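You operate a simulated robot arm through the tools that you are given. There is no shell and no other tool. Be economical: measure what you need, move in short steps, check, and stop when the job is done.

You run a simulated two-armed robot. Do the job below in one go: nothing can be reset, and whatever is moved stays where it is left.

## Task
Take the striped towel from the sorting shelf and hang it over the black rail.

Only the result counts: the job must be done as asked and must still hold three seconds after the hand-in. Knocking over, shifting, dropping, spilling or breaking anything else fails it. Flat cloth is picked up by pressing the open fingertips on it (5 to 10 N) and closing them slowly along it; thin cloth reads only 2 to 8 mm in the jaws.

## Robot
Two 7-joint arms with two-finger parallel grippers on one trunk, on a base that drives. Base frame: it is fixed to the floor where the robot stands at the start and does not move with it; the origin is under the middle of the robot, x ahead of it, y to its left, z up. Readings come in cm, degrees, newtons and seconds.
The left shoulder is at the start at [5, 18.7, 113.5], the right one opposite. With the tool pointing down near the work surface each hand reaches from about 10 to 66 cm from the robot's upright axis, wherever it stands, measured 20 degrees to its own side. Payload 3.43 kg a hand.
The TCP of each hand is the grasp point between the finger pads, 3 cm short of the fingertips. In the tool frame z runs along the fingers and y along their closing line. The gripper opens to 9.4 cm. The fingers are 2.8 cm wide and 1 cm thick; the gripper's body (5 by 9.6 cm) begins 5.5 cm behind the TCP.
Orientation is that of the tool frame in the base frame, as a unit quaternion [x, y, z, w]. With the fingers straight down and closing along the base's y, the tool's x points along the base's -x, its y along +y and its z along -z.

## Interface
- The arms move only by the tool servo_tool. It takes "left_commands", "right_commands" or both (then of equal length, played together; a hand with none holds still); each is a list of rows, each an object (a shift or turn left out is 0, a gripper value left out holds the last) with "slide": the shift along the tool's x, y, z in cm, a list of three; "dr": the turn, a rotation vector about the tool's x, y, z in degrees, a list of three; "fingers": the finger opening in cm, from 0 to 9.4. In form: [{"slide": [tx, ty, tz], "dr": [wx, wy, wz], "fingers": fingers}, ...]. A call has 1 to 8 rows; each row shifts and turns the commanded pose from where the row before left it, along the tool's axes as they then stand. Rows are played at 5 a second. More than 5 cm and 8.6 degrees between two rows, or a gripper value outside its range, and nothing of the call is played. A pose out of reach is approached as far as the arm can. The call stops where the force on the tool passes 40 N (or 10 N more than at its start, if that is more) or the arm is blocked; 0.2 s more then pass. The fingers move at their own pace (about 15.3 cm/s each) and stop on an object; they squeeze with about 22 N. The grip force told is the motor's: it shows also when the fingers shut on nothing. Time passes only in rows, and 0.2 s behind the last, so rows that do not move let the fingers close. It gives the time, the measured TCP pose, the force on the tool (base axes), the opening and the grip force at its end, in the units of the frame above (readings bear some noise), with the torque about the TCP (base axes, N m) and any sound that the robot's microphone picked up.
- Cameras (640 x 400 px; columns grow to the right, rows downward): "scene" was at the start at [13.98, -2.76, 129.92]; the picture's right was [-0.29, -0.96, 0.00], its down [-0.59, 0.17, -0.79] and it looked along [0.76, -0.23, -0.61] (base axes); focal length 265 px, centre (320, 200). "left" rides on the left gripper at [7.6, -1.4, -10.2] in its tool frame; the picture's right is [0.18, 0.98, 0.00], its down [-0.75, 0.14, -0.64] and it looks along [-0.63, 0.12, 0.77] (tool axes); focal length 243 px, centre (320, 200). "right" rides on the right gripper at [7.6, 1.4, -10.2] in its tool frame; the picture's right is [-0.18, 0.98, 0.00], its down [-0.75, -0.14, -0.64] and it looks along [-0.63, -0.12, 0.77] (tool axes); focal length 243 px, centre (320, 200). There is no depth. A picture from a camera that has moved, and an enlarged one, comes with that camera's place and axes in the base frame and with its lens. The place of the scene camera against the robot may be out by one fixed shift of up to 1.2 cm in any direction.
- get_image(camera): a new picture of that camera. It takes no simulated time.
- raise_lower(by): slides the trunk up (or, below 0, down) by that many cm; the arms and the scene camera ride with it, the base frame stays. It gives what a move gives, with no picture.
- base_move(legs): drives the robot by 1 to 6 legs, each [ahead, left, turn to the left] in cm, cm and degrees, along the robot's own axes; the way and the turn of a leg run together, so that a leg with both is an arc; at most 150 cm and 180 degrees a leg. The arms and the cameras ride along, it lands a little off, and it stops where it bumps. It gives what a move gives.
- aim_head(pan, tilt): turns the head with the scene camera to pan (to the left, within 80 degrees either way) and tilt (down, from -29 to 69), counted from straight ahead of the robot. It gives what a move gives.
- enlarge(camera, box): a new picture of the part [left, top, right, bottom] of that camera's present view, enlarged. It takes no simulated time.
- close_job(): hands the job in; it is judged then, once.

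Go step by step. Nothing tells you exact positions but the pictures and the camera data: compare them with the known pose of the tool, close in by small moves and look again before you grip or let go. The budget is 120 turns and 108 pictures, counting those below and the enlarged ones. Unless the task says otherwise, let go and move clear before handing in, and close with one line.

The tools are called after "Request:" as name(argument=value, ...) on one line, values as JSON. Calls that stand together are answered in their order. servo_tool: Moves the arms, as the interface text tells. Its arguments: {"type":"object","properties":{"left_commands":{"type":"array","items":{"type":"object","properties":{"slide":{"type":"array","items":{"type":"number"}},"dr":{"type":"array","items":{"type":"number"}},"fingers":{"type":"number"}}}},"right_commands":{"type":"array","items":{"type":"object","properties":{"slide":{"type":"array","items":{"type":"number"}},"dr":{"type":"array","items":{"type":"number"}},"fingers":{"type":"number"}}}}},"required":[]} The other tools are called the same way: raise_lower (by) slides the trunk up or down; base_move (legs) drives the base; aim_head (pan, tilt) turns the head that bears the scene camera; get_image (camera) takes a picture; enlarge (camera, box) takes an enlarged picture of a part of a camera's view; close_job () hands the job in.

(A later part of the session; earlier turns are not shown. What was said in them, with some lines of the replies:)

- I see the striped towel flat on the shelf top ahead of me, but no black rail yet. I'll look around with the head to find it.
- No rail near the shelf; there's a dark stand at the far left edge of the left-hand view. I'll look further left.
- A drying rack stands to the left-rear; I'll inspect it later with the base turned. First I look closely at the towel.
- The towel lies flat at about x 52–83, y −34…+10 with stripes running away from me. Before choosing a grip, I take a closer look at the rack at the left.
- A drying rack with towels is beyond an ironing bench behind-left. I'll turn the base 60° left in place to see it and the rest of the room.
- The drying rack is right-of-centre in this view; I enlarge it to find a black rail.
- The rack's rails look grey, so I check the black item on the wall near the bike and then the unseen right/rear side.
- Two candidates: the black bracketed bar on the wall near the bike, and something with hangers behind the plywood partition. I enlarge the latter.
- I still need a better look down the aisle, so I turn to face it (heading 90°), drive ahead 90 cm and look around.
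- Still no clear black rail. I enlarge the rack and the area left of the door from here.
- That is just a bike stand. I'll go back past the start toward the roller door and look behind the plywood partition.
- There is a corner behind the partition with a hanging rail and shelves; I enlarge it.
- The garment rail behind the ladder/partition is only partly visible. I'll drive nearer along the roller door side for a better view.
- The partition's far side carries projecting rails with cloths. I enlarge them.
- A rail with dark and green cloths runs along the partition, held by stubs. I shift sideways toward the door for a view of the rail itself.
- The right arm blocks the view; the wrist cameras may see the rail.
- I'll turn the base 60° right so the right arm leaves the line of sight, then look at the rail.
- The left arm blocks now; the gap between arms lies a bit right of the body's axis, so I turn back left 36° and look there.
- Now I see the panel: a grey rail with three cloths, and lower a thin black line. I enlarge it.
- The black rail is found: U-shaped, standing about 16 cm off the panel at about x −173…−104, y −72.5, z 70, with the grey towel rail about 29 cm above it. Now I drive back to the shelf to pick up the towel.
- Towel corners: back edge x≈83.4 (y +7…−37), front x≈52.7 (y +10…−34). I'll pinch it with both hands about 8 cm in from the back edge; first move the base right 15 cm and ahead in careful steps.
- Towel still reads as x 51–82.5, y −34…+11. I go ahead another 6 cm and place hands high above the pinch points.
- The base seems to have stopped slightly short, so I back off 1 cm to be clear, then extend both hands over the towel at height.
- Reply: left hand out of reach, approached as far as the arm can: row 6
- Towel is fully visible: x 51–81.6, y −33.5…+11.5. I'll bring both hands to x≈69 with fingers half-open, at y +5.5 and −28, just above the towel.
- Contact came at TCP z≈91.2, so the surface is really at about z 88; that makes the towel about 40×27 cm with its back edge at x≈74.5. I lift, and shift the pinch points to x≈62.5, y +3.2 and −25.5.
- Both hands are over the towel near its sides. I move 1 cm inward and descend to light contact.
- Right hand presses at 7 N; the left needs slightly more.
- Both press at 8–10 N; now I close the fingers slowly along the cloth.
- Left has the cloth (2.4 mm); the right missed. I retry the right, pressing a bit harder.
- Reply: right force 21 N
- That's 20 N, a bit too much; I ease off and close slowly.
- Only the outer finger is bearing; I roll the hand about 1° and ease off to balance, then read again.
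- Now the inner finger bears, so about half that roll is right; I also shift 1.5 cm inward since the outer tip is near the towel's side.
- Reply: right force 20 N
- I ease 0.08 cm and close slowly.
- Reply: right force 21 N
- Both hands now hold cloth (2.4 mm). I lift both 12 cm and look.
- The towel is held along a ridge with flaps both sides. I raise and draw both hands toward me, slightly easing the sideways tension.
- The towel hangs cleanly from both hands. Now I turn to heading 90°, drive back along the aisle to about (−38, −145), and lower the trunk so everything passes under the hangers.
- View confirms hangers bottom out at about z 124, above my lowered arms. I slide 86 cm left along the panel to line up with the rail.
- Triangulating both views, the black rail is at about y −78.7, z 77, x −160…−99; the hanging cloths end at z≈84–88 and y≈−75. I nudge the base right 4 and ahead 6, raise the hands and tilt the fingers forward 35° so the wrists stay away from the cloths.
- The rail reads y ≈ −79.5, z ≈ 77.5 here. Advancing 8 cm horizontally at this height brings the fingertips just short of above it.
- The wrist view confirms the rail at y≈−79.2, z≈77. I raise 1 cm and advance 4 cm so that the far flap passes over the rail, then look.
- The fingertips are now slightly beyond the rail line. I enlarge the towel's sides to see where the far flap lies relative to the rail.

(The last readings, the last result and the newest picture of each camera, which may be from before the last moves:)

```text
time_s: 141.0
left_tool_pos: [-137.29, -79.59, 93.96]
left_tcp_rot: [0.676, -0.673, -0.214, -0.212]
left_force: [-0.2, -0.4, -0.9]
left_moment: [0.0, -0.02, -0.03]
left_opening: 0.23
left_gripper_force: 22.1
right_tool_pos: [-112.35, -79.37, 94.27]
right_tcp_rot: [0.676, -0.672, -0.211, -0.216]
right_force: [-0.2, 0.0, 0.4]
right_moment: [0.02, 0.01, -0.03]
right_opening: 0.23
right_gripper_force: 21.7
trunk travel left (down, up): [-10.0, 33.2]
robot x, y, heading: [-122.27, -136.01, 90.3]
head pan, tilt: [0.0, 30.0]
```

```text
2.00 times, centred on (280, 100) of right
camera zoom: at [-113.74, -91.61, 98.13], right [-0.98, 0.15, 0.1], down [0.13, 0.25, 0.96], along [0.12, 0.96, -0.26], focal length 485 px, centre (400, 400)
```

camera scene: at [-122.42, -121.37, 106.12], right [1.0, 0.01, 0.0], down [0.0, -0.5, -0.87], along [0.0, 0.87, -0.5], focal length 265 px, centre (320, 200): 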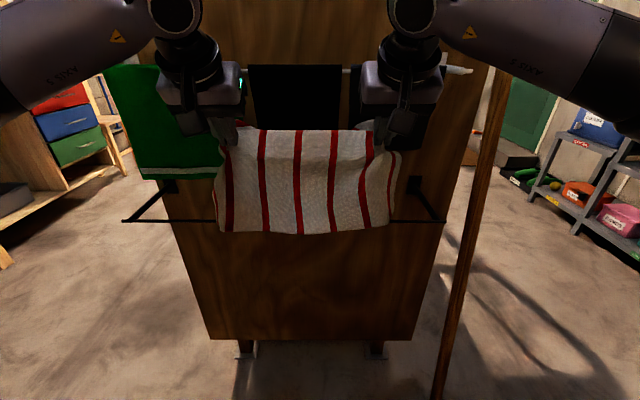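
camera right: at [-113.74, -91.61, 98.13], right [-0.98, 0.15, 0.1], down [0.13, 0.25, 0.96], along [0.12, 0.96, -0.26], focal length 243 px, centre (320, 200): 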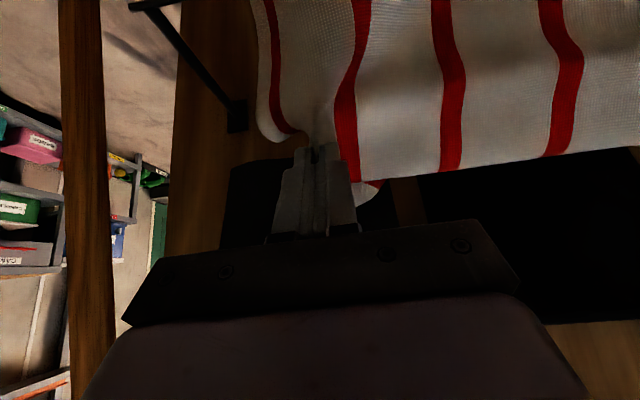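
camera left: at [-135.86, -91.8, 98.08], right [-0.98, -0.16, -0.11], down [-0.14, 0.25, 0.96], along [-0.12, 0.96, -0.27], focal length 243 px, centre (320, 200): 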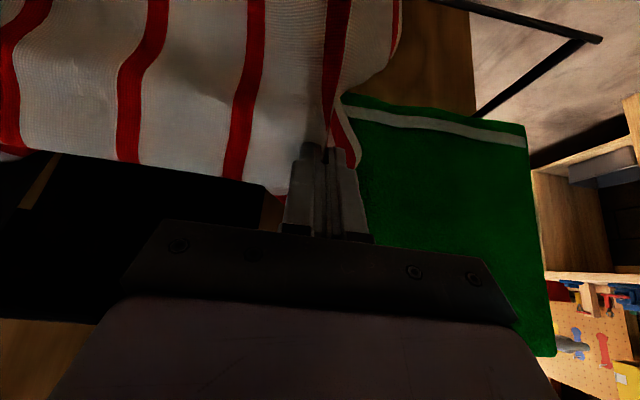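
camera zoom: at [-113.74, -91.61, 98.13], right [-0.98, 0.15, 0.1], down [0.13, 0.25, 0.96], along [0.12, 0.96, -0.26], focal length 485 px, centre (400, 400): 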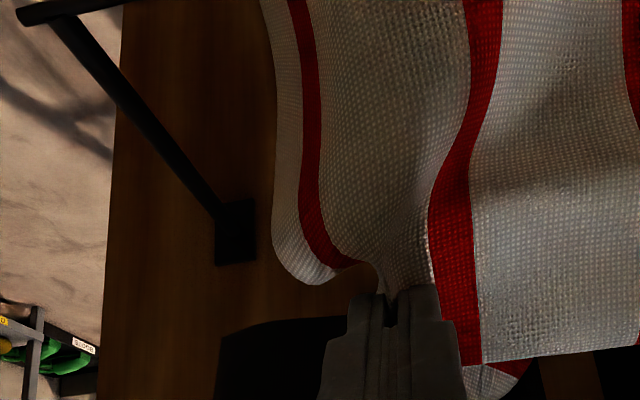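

I need to know if the rail passes in front of the rear flap at the left edge; zooming in further.

Request:
enlarge(camera="scene", box=[195, 150, 265, 250])

Request:
enlarge(camera="scene", box=[360, 150, 430, 250])

```text
4.00 times, centred on (230, 200) of scene
camera zoom: at [-122.42, -121.37, 106.12], right [1.0, 0.01, 0.0], down [0.0, -0.5, -0.87], along [0.0, 0.87, -0.5], focal length 1062 px, centre (680, 200)
```

zoom: 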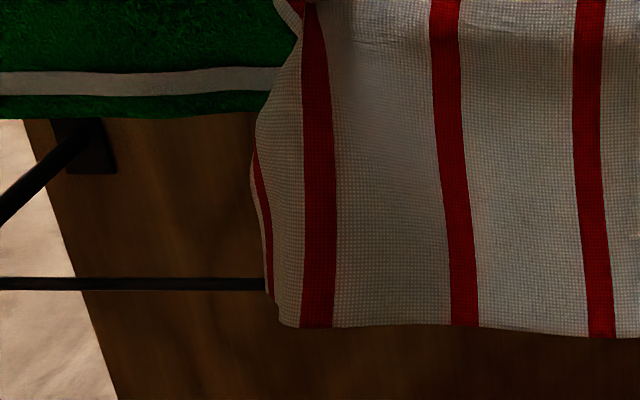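

```text
4.00 times, centred on (395, 200) of scene
camera zoom: at [-122.42, -121.37, 106.12], right [1.0, 0.01, 0.0], down [0.0, -0.5, -0.87], along [0.0, 0.87, -0.5], focal length 1062 px, centre (20, 200)
```

zoom: 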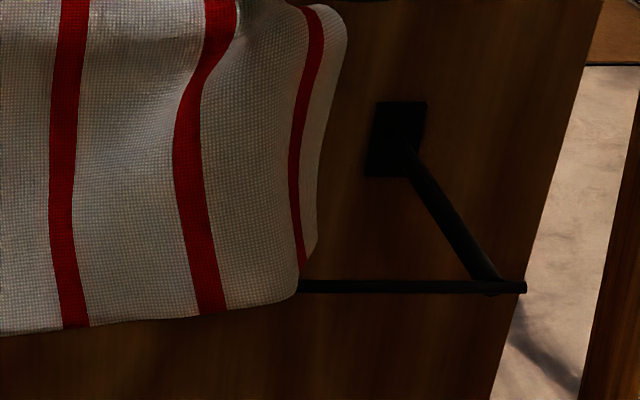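

The rear flap's lower corners seem just caught on the near side of the rail. I raise both hands 3 cm so the flap swings free past it.

Request:
servo_tool(left_commands=[{"slide": [-0.57, 0, -0.82]}, {"slide": [-0.57, 0, -0.82]}, {"slide": [-0.57, 0, -0.82]}, {}, {}], right_commands=[{"slide": [-0.57, 0, -0.82]}, {"slide": [-0.57, 0, -0.82]}, {"slide": [-0.57, 0, -0.82]}, {}, {}])

Request:
enlarge(camera="scene", box=[180, 100, 440, 260])

```text
time_s: 142.2
left_tool_pos: [-137.39, -79.71, 97.04]
left_tcp_rot: [0.676, -0.673, -0.214, -0.212]
left_force: [0.7, -0.5, -0.8]
left_moment: [0.02, 0.0, -0.04]
left_opening: 0.24
left_gripper_force: 22.5
right_tool_pos: [-112.47, -79.54, 97.17]
right_tcp_rot: [0.677, -0.672, -0.211, -0.215]
right_force: [0.6, -0.7, 0.5]
right_moment: [0.03, 0.01, -0.01]
right_opening: 0.23
right_gripper_force: 21.6
trunk travel left (down, up): [-10.0, 33.2]
robot x, y, heading: [-122.08, -135.91, 90.2]
head pan, tilt: [0.0, 30.0]
```

```text
2.46 times, centred on (310, 180) of scene
camera zoom: at [-122.42, -121.37, 106.12], right [1.0, 0.01, 0.0], down [0.0, -0.5, -0.87], along [0.0, 0.87, -0.5], focal length 653 px, centre (345, 249)
```

zoom: 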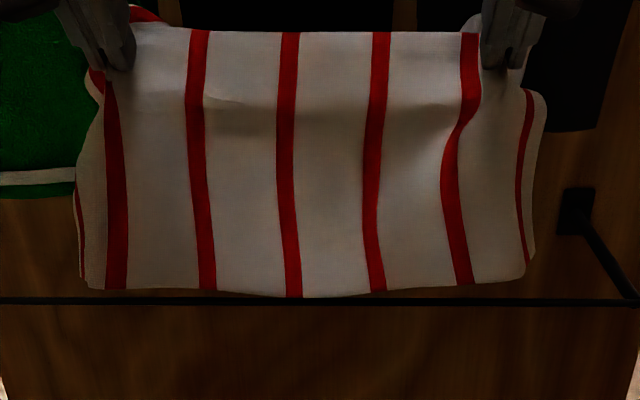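

The near flap's bottom is now right at rail height, so I back off 4 cm, lower 2 cm (near flap below, rear flap above the rail), then come forward again.

Request:
servo_tool(left_commands=[{"slide": [1.64, 0, -1.15]}, {"slide": [1.64, 0, -1.15]}, {"slide": [1.09, 0, 1.56]}, {}, {}], right_commands=[{"slide": [1.64, 0, -1.15]}, {"slide": [1.64, 0, -1.15]}, {"slide": [1.09, 0, 1.56]}, {}, {}])

Request:
servo_tool(left_commands=[{"slide": [-0.82, 0, 0.57]}, {"slide": [-0.82, 0, 0.57]}, {"slide": [-0.82, 0, 0.57]}, {"slide": [-0.82, 0, 0.57]}, {"slide": [-0.5, 0, 0.35]}, {}], right_commands=[{"slide": [-0.82, 0, 0.57]}, {"slide": [-0.82, 0, 0.57]}, {"slide": [-0.82, 0, 0.57]}, {"slide": [-0.82, 0, 0.57]}, {"slide": [-0.5, 0, 0.35]}, {}])

Request:
enlarge(camera="scene", box=[180, 100, 440, 260])

Request:
enlarge(camera="scene", box=[190, 150, 260, 250])

```text
time_s: 143.4
left_tool_pos: [-137.36, -83.66, 95.18]
left_tcp_rot: [0.677, -0.672, -0.213, -0.213]
left_force: [0.3, 0.0, 0.2]
left_moment: [-0.01, -0.02, -0.01]
left_opening: 0.22
left_gripper_force: 22.1
right_tool_pos: [-112.55, -83.57, 95.28]
right_tcp_rot: [0.676, -0.672, -0.211, -0.215]
right_force: [-0.9, 0.0, 0.2]
right_moment: [0.0, 0.03, -0.05]
right_opening: 0.23
right_gripper_force: 21.8
trunk travel left (down, up): [-10.0, 33.2]
robot x, y, heading: [-122.07, -136.0, 90.3]
head pan, tilt: [0.0, 30.0]
```

```text
time_s: 144.8
left_tool_pos: [-137.54, -78.99, 95.25]
left_tcp_rot: [0.676, -0.673, -0.212, -0.213]
left_force: [0.0, -0.1, 0.3]
left_moment: [-0.01, -0.03, -0.03]
left_opening: 0.23
left_gripper_force: 21.5
right_tool_pos: [-112.46, -78.76, 95.4]
right_tcp_rot: [0.677, -0.672, -0.211, -0.215]
right_force: [-1.0, 0.0, -0.3]
right_moment: [0.0, -0.03, -0.03]
right_opening: 0.2
right_gripper_force: 22.7
trunk travel left (down, up): [-10.0, 33.2]
robot x, y, heading: [-122.22, -135.81, 90.1]
head pan, tilt: [0.0, 30.0]
```

```text
2.46 times, centred on (310, 180) of scene
camera zoom: at [-122.42, -121.37, 106.12], right [1.0, 0.01, 0.0], down [0.0, -0.5, -0.87], along [0.0, 0.87, -0.5], focal length 653 px, centre (345, 249)
```

zoom: 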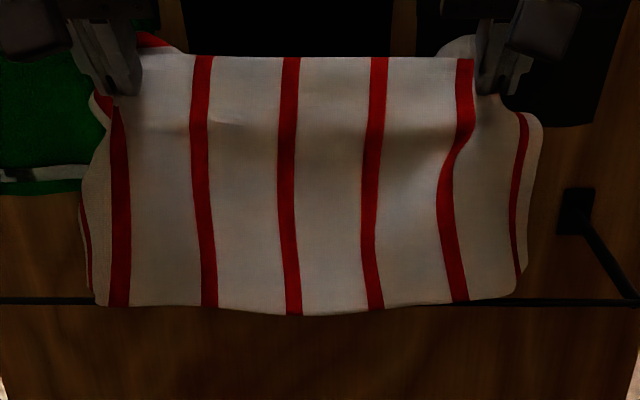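

```text
4.00 times, centred on (225, 200) of scene
camera zoom: at [-122.42, -121.37, 106.12], right [1.0, 0.01, 0.0], down [0.0, -0.5, -0.87], along [0.0, 0.87, -0.5], focal length 1062 px, centre (700, 200)
```

zoom: 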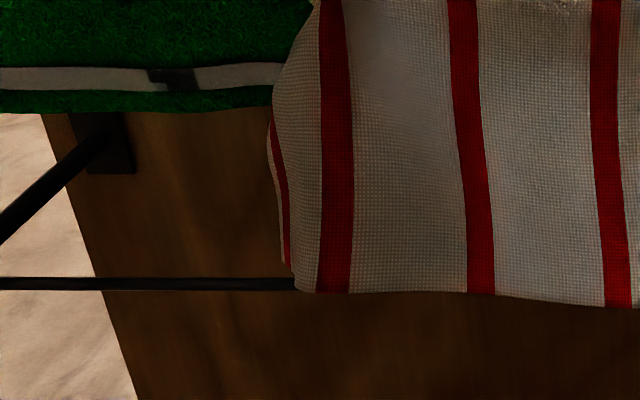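

The left side is right (near flap in front, rear flap above the rail), but the right near flap's bottom is marginal. I back off 3 cm, lower the right hand 1.4 cm (left 0.4), and come forward again.

Request:
servo_tool(left_commands=[{"slide": [1.23, 0, -0.86]}, {"slide": [1.23, 0, -0.86]}, {"slide": [0.23, 0, 0.33]}, {}, {"slide": [-0.82, 0, 0.57]}, {"slide": [-0.82, 0, 0.57]}, {"slide": [-0.82, 0, 0.57]}, {}], right_commands=[{"slide": [1.23, 0, -0.86]}, {"slide": [1.23, 0, -0.86]}, {"slide": [0.8, 0, 1.15]}, {}, {"slide": [-0.82, 0, 0.57]}, {"slide": [-0.82, 0, 0.57]}, {"slide": [-0.82, 0, 0.57]}, {}])

Request:
enlarge(camera="scene", box=[180, 100, 440, 260])

Request:
get_image(camera="right")

```text
time_s: 146.6
left_tool_pos: [-137.57, -79.16, 94.89]
left_tcp_rot: [0.676, -0.673, -0.212, -0.213]
left_force: [0.2, -1.2, -0.5]
left_moment: [0.01, -0.04, -0.05]
left_opening: 0.25
left_gripper_force: 22.0
right_tool_pos: [-112.37, -78.73, 94.02]
right_tcp_rot: [0.677, -0.672, -0.211, -0.215]
right_force: [-0.4, 0.2, 0.0]
right_moment: [-0.03, 0.03, -0.03]
right_opening: 0.25
right_gripper_force: 22.1
trunk travel left (down, up): [-10.0, 33.2]
robot x, y, heading: [-122.05, -136.11, 90.6]
head pan, tilt: [0.0, 30.0]
```

```text
2.46 times, centred on (310, 180) of scene
camera zoom: at [-122.42, -121.37, 106.12], right [1.0, 0.01, 0.0], down [0.0, -0.5, -0.87], along [0.0, 0.87, -0.5], focal length 653 px, centre (345, 249)
```

zoom: 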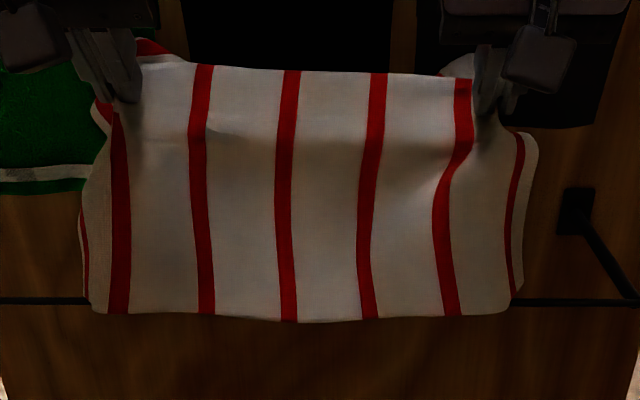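

```text
43 pictures are left
camera right: at [-113.85, -90.94, 97.89], right [-0.98, 0.15, 0.1], down [0.13, 0.25, 0.96], along [0.12, 0.96, -0.26], focal length 243 px, centre (320, 200)
```

right: 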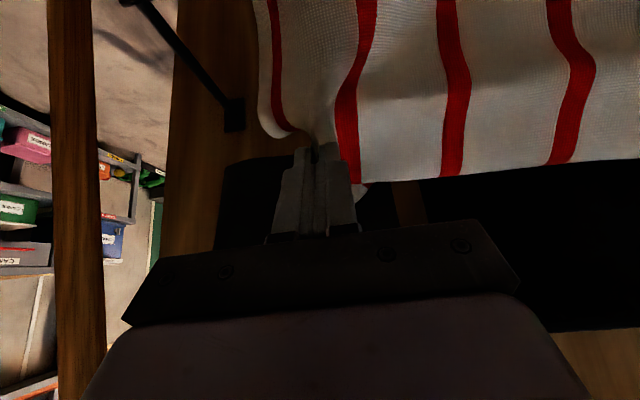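

Near flap covers the rail along its full width and the rear flap corners are just above it. I advance another 1 cm and lower 2 cm, then check that the rail passes between the flaps.

Request:
servo_tool(left_commands=[{"slide": [-0.82, 0, 0.57]}, {}, {"slide": [0.57, 0, 0.82]}, {"slide": [0.57, 0, 0.82]}, {}], right_commands=[{"slide": [-0.57, 0, 0.4]}, {}, {"slide": [0.57, 0, 0.82]}, {"slide": [0.57, 0, 0.82]}, {}])

Request:
enlarge(camera="scene", box=[190, 150, 260, 250])

Request:
enlarge(camera="scene", box=[350, 150, 420, 250])

```text
time_s: 147.8
left_tool_pos: [-137.28, -78.06, 92.87]
left_tcp_rot: [0.676, -0.673, -0.213, -0.212]
left_force: [0.0, -0.5, -1.3]
left_moment: [0.01, -0.02, -0.05]
left_opening: 0.21
left_gripper_force: 22.1
right_tool_pos: [-112.37, -78.16, 91.95]
right_tcp_rot: [0.677, -0.672, -0.211, -0.215]
right_force: [-0.7, 0.5, 0.5]
right_moment: [0.02, 0.01, 0.01]
right_opening: 0.23
right_gripper_force: 22.0
trunk travel left (down, up): [-10.0, 33.2]
robot x, y, heading: [-121.99, -136.23, 90.2]
head pan, tilt: [0.0, 30.0]
```

```text
4.00 times, centred on (225, 200) of scene
camera zoom: at [-122.42, -121.37, 106.12], right [1.0, 0.01, 0.0], down [0.0, -0.5, -0.87], along [0.0, 0.87, -0.5], focal length 1062 px, centre (700, 200)
```

zoom: 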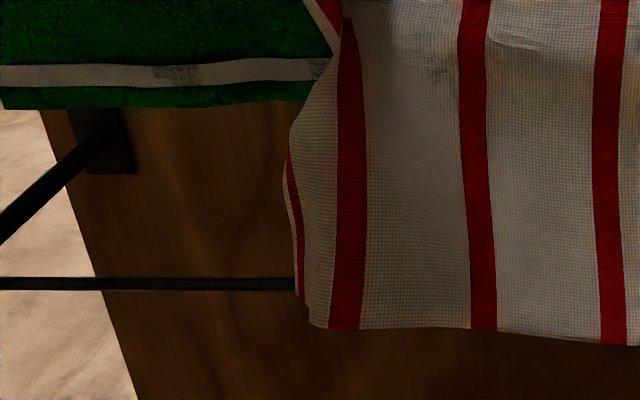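

```text
4.00 times, centred on (385, 200) of scene
camera zoom: at [-122.42, -121.37, 106.12], right [1.0, 0.01, 0.0], down [0.0, -0.5, -0.87], along [0.0, 0.87, -0.5], focal length 1062 px, centre (60, 200)
```

zoom: 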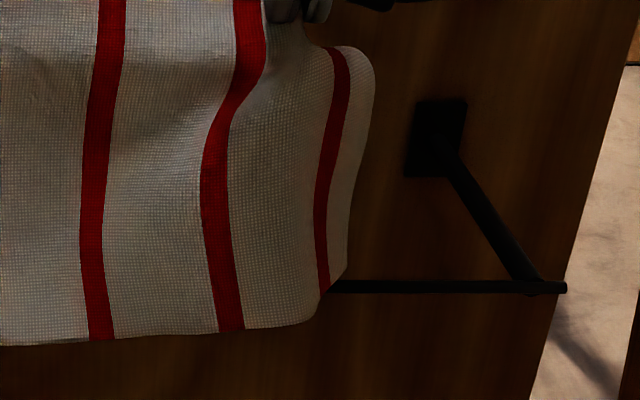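

The outermost "slivers" are actually the near flap's own edges (all 7 stripes are counted on it), so the rear flap is hidden behind, beyond the rail. I lower further in small steps and check.

Request:
servo_tool(left_commands=[{"slide": [0.57, 0, 0.82]}, {"slide": [0.57, 0, 0.82]}, {"slide": [0.57, 0, 0.82]}, {"slide": [0.57, 0, 0.82]}, {"slide": [0.57, 0, 0.82]}, {}], right_commands=[{"slide": [0.48, 0, 0.68]}, {"slide": [0.48, 0, 0.68]}, {"slide": [0.48, 0, 0.68]}, {"slide": [0.48, 0, 0.68]}, {"slide": [0.48, 0, 0.68]}, {}])

Request:
get_image(camera="scene")

Request:
get_image(camera="left")

Request:
get_image(camera="right")

```text
time_s: 149.2
left_tool_pos: [-137.36, -78.0, 87.83]
left_tcp_rot: [0.676, -0.672, -0.214, -0.213]
left_force: [-0.1, 0.2, -0.8]
left_moment: [0.02, 0.0, -0.03]
left_opening: 0.24
left_gripper_force: 22.1
right_tool_pos: [-112.45, -78.2, 87.73]
right_tcp_rot: [0.677, -0.672, -0.21, -0.214]
right_force: [-0.3, -0.2, -0.7]
right_moment: [0.0, 0.01, -0.01]
right_opening: 0.22
right_gripper_force: 22.5
trunk travel left (down, up): [-10.0, 33.2]
robot x, y, heading: [-122.26, -136.08, 90.4]
head pan, tilt: [0.0, 30.0]
```

```text
40 pictures are left
camera scene: at [-122.42, -121.37, 106.12], right [1.0, 0.01, 0.0], down [0.0, -0.5, -0.87], along [0.0, 0.87, -0.5], focal length 265 px, centre (320, 200)
```

scene: 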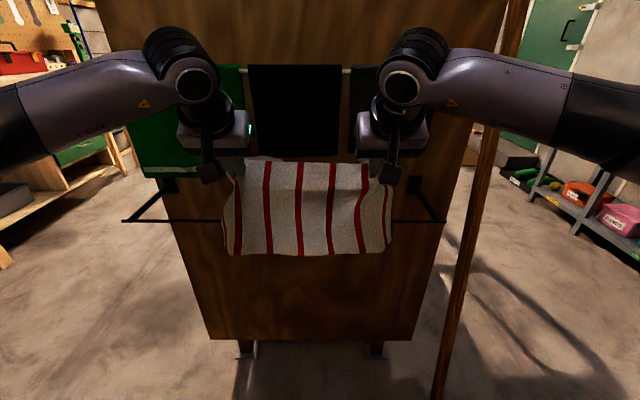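

```text
39 pictures are left
camera left: at [-135.91, -90.13, 91.85], right [-0.98, -0.16, -0.11], down [-0.14, 0.25, 0.96], along [-0.12, 0.96, -0.27], focal length 243 px, centre (320, 200)
```

left: 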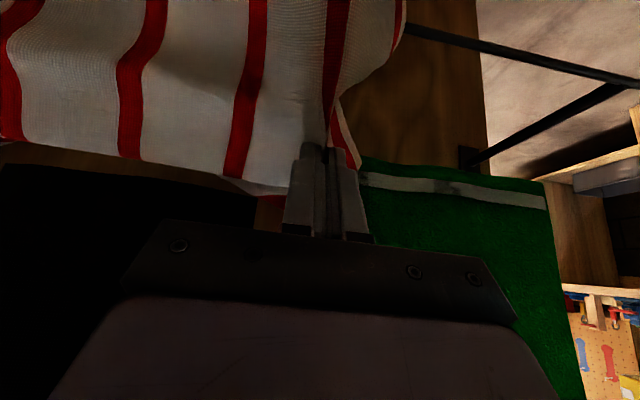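

```text
38 pictures are left
camera right: at [-113.81, -90.37, 91.7], right [-0.98, 0.15, 0.1], down [0.13, 0.25, 0.96], along [0.12, 0.96, -0.26], focal length 243 px, centre (320, 200)
```

right: 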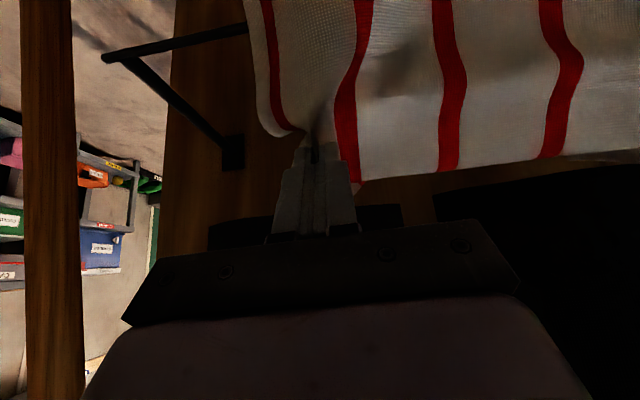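

Looks right on both sides. I lower another 3.5 cm.

Request:
servo_tool(left_commands=[{"slide": [0.5, 0, 0.72]}, {"slide": [0.5, 0, 0.72]}, {"slide": [0.5, 0, 0.72]}, {"slide": [0.5, 0, 0.72]}, {}, {}], right_commands=[{"slide": [0.5, 0, 0.72]}, {"slide": [0.5, 0, 0.72]}, {"slide": [0.5, 0, 0.72]}, {"slide": [0.5, 0, 0.72]}, {}, {}])

Request:
enlarge(camera="scene", box=[180, 120, 440, 290])

Request:
get_image(camera="left")

```text
time_s: 150.6
left_tool_pos: [-137.45, -78.12, 84.45]
left_tcp_rot: [0.676, -0.673, -0.213, -0.213]
left_force: [-0.7, -0.1, 0.0]
left_moment: [0.01, 0.0, -0.04]
left_opening: 0.25
left_gripper_force: 21.8
right_tool_pos: [-112.34, -78.04, 84.21]
right_tcp_rot: [0.676, -0.672, -0.211, -0.214]
right_force: [-0.7, -0.2, -0.5]
right_moment: [-0.01, 0.0, -0.01]
right_opening: 0.25
right_gripper_force: 22.3
trunk travel left (down, up): [-10.0, 33.2]
robot x, y, heading: [-122.11, -135.97, 90.5]
head pan, tilt: [0.0, 30.0]
```

```text
2.35 times, centred on (310, 205) of scene
camera zoom: at [-122.42, -121.37, 106.12], right [1.0, 0.01, 0.0], down [0.0, -0.5, -0.87], along [0.0, 0.87, -0.5], focal length 624 px, centre (344, 188)
```

zoom: 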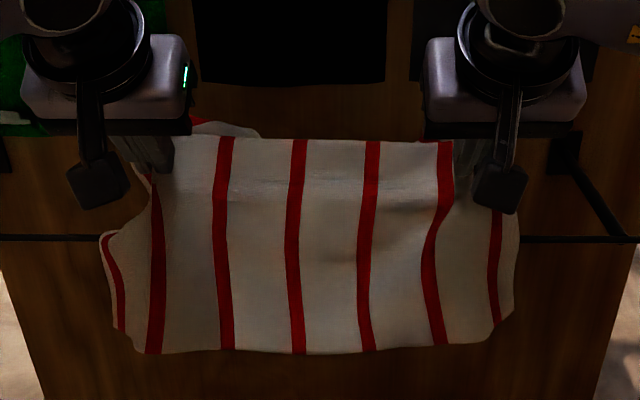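

```text
36 pictures are left
camera left: at [-135.92, -90.19, 88.38], right [-0.98, -0.16, -0.11], down [-0.14, 0.25, 0.96], along [-0.12, 0.96, -0.27], focal length 243 px, centre (320, 200)
```

left: 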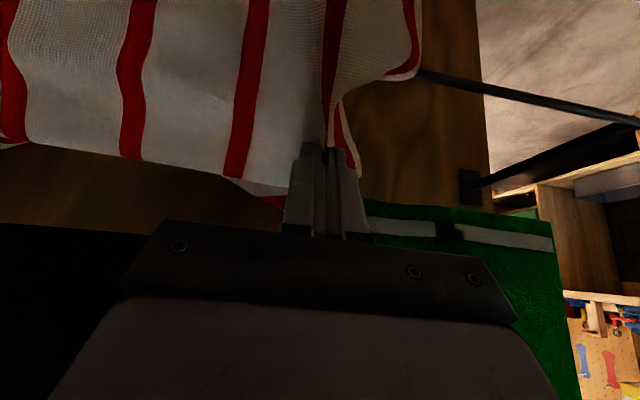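

The cloth now straddles the rail. I lower another 2.3 cm so it nearly rests on it.

Request:
servo_tool(left_commands=[{"slide": [0.43, 0, 0.62]}, {"slide": [0.43, 0, 0.62]}, {"slide": [0.43, 0, 0.62]}, {}, {}], right_commands=[{"slide": [0.43, 0, 0.62]}, {"slide": [0.43, 0, 0.62]}, {"slide": [0.43, 0, 0.62]}, {}, {}])

Request:
get_image(camera="scene")

Request:
get_image(camera="right")

```text
time_s: 151.8
left_tool_pos: [-137.35, -78.0, 81.96]
left_tcp_rot: [0.677, -0.672, -0.213, -0.212]
left_force: [-0.2, 0.0, -1.3]
left_moment: [-0.01, 0.02, -0.03]
left_opening: 0.22
left_gripper_force: 22.2
right_tool_pos: [-112.49, -78.0, 81.85]
right_tcp_rot: [0.676, -0.672, -0.211, -0.215]
right_force: [-0.5, -0.6, -0.7]
right_moment: [-0.02, 0.0, -0.02]
right_opening: 0.22
right_gripper_force: 21.9
trunk travel left (down, up): [-10.0, 33.2]
robot x, y, heading: [-122.1, -136.27, 90.3]
head pan, tilt: [0.0, 30.0]
```

```text
35 pictures are left
camera scene: at [-122.42, -121.37, 106.12], right [1.0, 0.01, 0.0], down [0.0, -0.5, -0.87], along [0.0, 0.87, -0.5], focal length 265 px, centre (320, 200)
```

scene: 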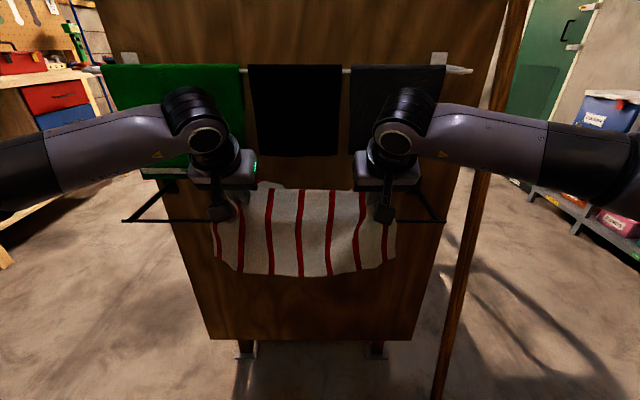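

```text
34 pictures are left
camera right: at [-113.77, -90.21, 85.88], right [-0.98, 0.15, 0.1], down [0.13, 0.25, 0.96], along [0.12, 0.96, -0.26], focal length 243 px, centre (320, 200)
```

right: 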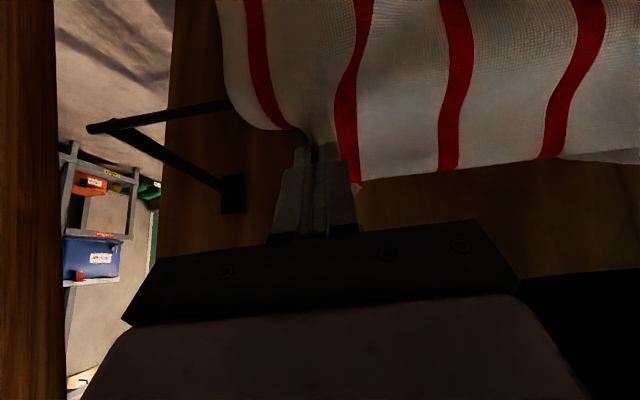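

All clear below the other cloths. I push forward 1.5 cm and down 1 cm over the rail to balance the halves, then open slowly.

Request:
servo_tool(left_commands=[{"slide": [-0.61, 0, 0.43]}, {"slide": [-0.61, 0, 0.43]}, {"slide": [0.29, 0, 0.41]}, {"slide": [0.29, 0, 0.41]}, {}, {}], right_commands=[{"slide": [-0.61, 0, 0.43]}, {"slide": [-0.61, 0, 0.43]}, {"slide": [0.29, 0, 0.41]}, {"slide": [0.29, 0, 0.41]}, {}, {}])

Request:
servo_tool(left_commands=[{"fingers": 0.6}, {"fingers": 1.0}, {"fingers": 1.5}, {"fingers": 2.0}, {}, {}], right_commands=[{"fingers": 0.6}, {"fingers": 1.0}, {"fingers": 1.5}, {"fingers": 2.0}, {}, {}])

Request:
get_image(camera="scene")

Request:
get_image(camera="left")

```text
time_s: 153.2
left_tool_pos: [-137.54, -76.52, 81.04]
left_tcp_rot: [0.676, -0.672, -0.213, -0.213]
left_force: [0.4, -0.3, -0.5]
left_moment: [-0.01, -0.02, -0.05]
left_opening: 0.24
left_gripper_force: 22.1
right_tool_pos: [-112.33, -76.67, 80.92]
right_tcp_rot: [0.677, -0.672, -0.21, -0.215]
right_force: [-0.7, -0.3, 0.0]
right_moment: [-0.03, -0.01, 0.0]
right_opening: 0.24
right_gripper_force: 21.9
trunk travel left (down, up): [-10.0, 33.2]
robot x, y, heading: [-122.37, -136.19, 89.9]
head pan, tilt: [0.0, 30.0]
```

```text
time_s: 154.6
left_tool_pos: [-137.47, -76.43, 81.04]
left_tcp_rot: [0.676, -0.672, -0.213, -0.213]
left_force: [0.3, 0.3, -0.3]
left_moment: [-0.02, 0.0, -0.03]
left_opening: 1.99
left_gripper_force: 0.1
right_tool_pos: [-112.4, -76.53, 81.04]
right_tcp_rot: [0.677, -0.671, -0.212, -0.215]
right_force: [-0.3, 0.8, 0.6]
right_moment: [0.02, -0.05, -0.01]
right_opening: 1.99
right_gripper_force: 0.1
trunk travel left (down, up): [-10.0, 33.2]
robot x, y, heading: [-122.31, -135.81, 90.1]
head pan, tilt: [0.0, 30.0]
```

```text
33 pictures are left
camera scene: at [-122.42, -121.37, 106.12], right [1.0, 0.01, 0.0], down [0.0, -0.5, -0.87], along [0.0, 0.87, -0.5], focal length 265 px, centre (320, 200)
```

scene: 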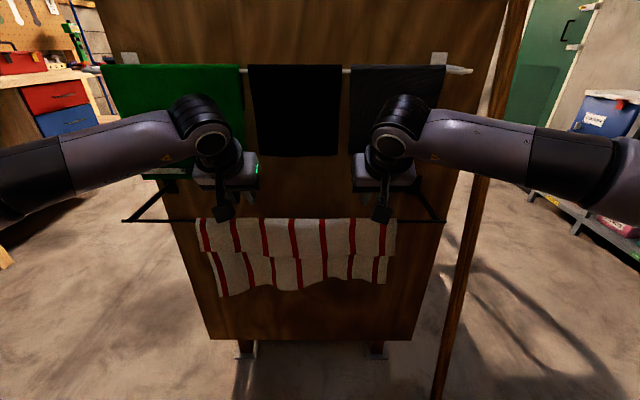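

```text
32 pictures are left
camera left: at [-136.02, -88.58, 85.12], right [-0.98, -0.16, -0.11], down [-0.14, 0.25, 0.96], along [-0.12, 0.96, -0.27], focal length 243 px, centre (320, 200)
```

left: 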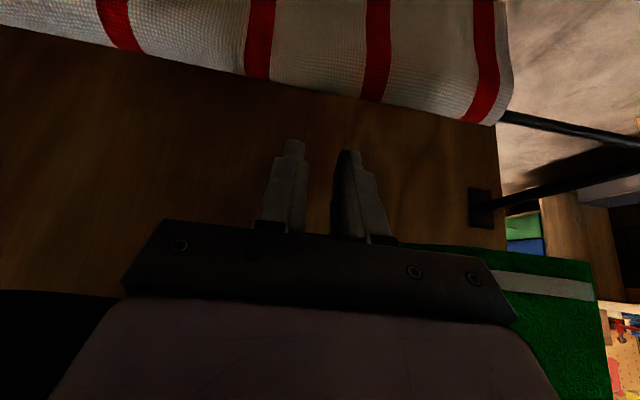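

The towel now rests over the black rail with a flap on each side. I withdraw the hands straight back along the fingers and recheck that it stays.

Request:
servo_tool(left_commands=[{"slide": [0, 0, -1.5]}, {"slide": [0, 0, -2]}, {"slide": [0, 0, -2]}, {"slide": [1.2, 0, -1.5]}, {"slide": [2.4, 0, -1]}, {"slide": [2.4, 0, -1]}, {"slide": [2.4, 0, -1]}], right_commands=[{"slide": [0, 0, -1.5]}, {"slide": [0, 0, -2]}, {"slide": [0, 0, -2]}, {"slide": [1.2, 0, -1.5]}, {"slide": [2.4, 0, -1]}, {"slide": [2.4, 0, -1]}, {"slide": [2.4, 0, -1]}])

Request:
get_image(camera="scene")

Request:
enlarge(camera="scene", box=[180, 190, 440, 320])

```text
time_s: 156.2
left_tool_pos: [-137.32, -89.12, 84.42]
left_tcp_rot: [0.677, -0.672, -0.213, -0.212]
left_force: [-0.1, -0.2, 0.8]
left_moment: [0.01, -0.01, 0.02]
left_opening: 2.0
left_gripper_force: 0.1
right_tool_pos: [-112.18, -89.07, 84.35]
right_tcp_rot: [0.676, -0.672, -0.211, -0.215]
right_force: [1.0, -0.3, 0.2]
right_moment: [0.02, -0.01, 0.01]
right_opening: 1.99
right_gripper_force: 0.1
trunk travel left (down, up): [-10.0, 33.2]
robot x, y, heading: [-122.68, -136.19, 90.2]
head pan, tilt: [0.0, 30.0]
```

```text
31 pictures are left
camera scene: at [-122.42, -121.37, 106.12], right [1.0, 0.01, 0.0], down [0.0, -0.5, -0.87], along [0.0, 0.87, -0.5], focal length 265 px, centre (320, 200)
```

scene: 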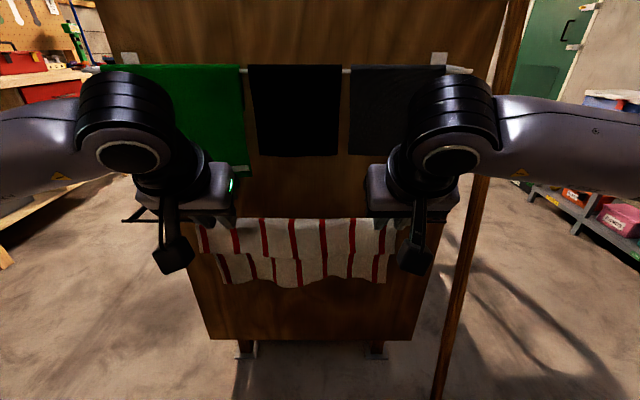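

```text
2.46 times, centred on (310, 255) of scene
camera zoom: at [-122.42, -121.37, 106.12], right [1.0, 0.01, 0.0], down [0.0, -0.5, -0.87], along [0.0, 0.87, -0.5], focal length 653 px, centre (345, 65)
```

zoom: 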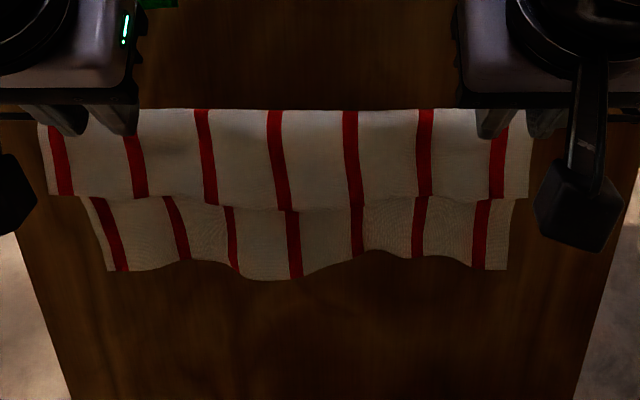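

The towel hangs over the rail, about 8 cm in front and the rest behind. I let some time pass with the hands still to see whether it creeps.

Request:
servo_tool(left_commands=[{}, {}, {}, {}, {}, {}, {}, {}])

Request:
servo_tool(left_commands=[{}, {}, {}, {}, {}, {}, {}, {}])

Request:
enlarge(camera="scene", box=[180, 190, 440, 320])

```text
time_s: 158.0
left_tool_pos: [-137.3, -89.19, 84.44]
left_tcp_rot: [0.676, -0.673, -0.213, -0.213]
left_force: [-0.2, 0.1, 0.9]
left_moment: [0.01, 0.03, 0.02]
left_opening: 1.99
left_gripper_force: 0.1
right_tool_pos: [-112.19, -89.07, 84.28]
right_tcp_rot: [0.677, -0.671, -0.212, -0.215]
right_force: [0.0, 0.2, -0.6]
right_moment: [-0.02, 0.0, -0.02]
right_opening: 2.02
right_gripper_force: 0.0
trunk travel left (down, up): [-10.0, 33.2]
robot x, y, heading: [-122.23, -136.39, 90.3]
head pan, tilt: [0.0, 30.0]
```

```text
time_s: 159.8
left_tool_pos: [-137.33, -89.1, 84.52]
left_tcp_rot: [0.677, -0.672, -0.212, -0.213]
left_force: [0.1, 0.6, 0.2]
left_moment: [-0.01, -0.01, -0.04]
left_opening: 1.99
left_gripper_force: 0.0
right_tool_pos: [-112.19, -89.05, 84.18]
right_tcp_rot: [0.676, -0.672, -0.211, -0.215]
right_force: [-0.3, -0.7, -0.1]
right_moment: [0.03, 0.01, 0.03]
right_opening: 1.99
right_gripper_force: 0.1
trunk travel left (down, up): [-10.0, 33.2]
robot x, y, heading: [-122.03, -136.01, 90.2]
head pan, tilt: [0.0, 30.0]
```

```text
2.46 times, centred on (310, 255) of scene
camera zoom: at [-122.42, -121.37, 106.12], right [1.0, 0.01, 0.0], down [0.0, -0.5, -0.87], along [0.0, 0.87, -0.5], focal length 653 px, centre (345, 65)
```

zoom: 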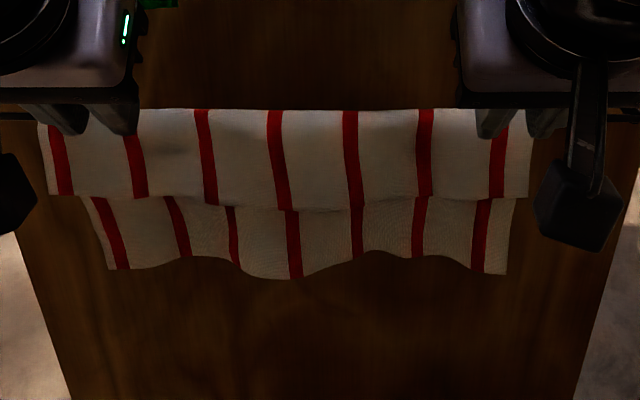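

It hasn't moved at all in nearly 4 seconds. I back the robot off 12 cm and take one last look.

Request:
base_move(legs=[[-12, 0, 0]])

Request:
get_image(camera="scene")

```text
time_s: 161.1
left_tool_pos: [-137.29, -100.91, 84.42]
left_tcp_rot: [0.676, -0.673, -0.212, -0.213]
left_force: [0.5, -0.4, -0.3]
left_moment: [0.0, -0.01, 0.01]
left_opening: 2.0
left_gripper_force: 0.0
right_tool_pos: [-112.13, -100.89, 84.24]
right_tcp_rot: [0.676, -0.672, -0.211, -0.215]
right_force: [-0.2, 0.6, 0.7]
right_moment: [0.02, -0.01, 0.0]
right_opening: 1.99
right_gripper_force: 0.1
trunk travel left (down, up): [-10.0, 33.2]
robot x, y, heading: [-122.2, -147.84, 90.4]
head pan, tilt: [0.0, 30.0]
```

```text
28 pictures are left
camera scene: at [-122.34, -133.16, 106.12], right [1.0, 0.0, 0.0], down [0.0, -0.5, -0.87], along [0.0, 0.87, -0.5], focal length 265 px, centre (320, 200)
```

scene: 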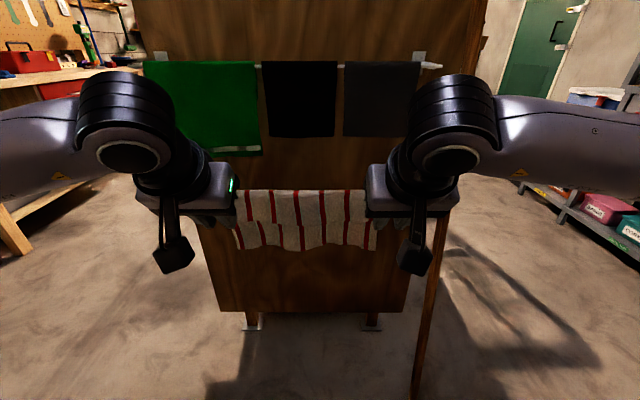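

The towel hangs steadily over the black rail, the other cloths are where they were, and both hands are clear, so I hand the job in.

Request:
close_job()

```text
The job is handed in.
```

The striped towel from the sorting shelf is hanging over the black rail, about 8 cm of it in front and roughly 19 cm behind. It did not move during nearly 4 seconds of watching after I let go, and both hands are clear. While pulling up to the shelf, the base stopped about 2 cm short and may have touched it, so I backed off 1 cm. I saw nothing moved or knocked over there or at the rail.
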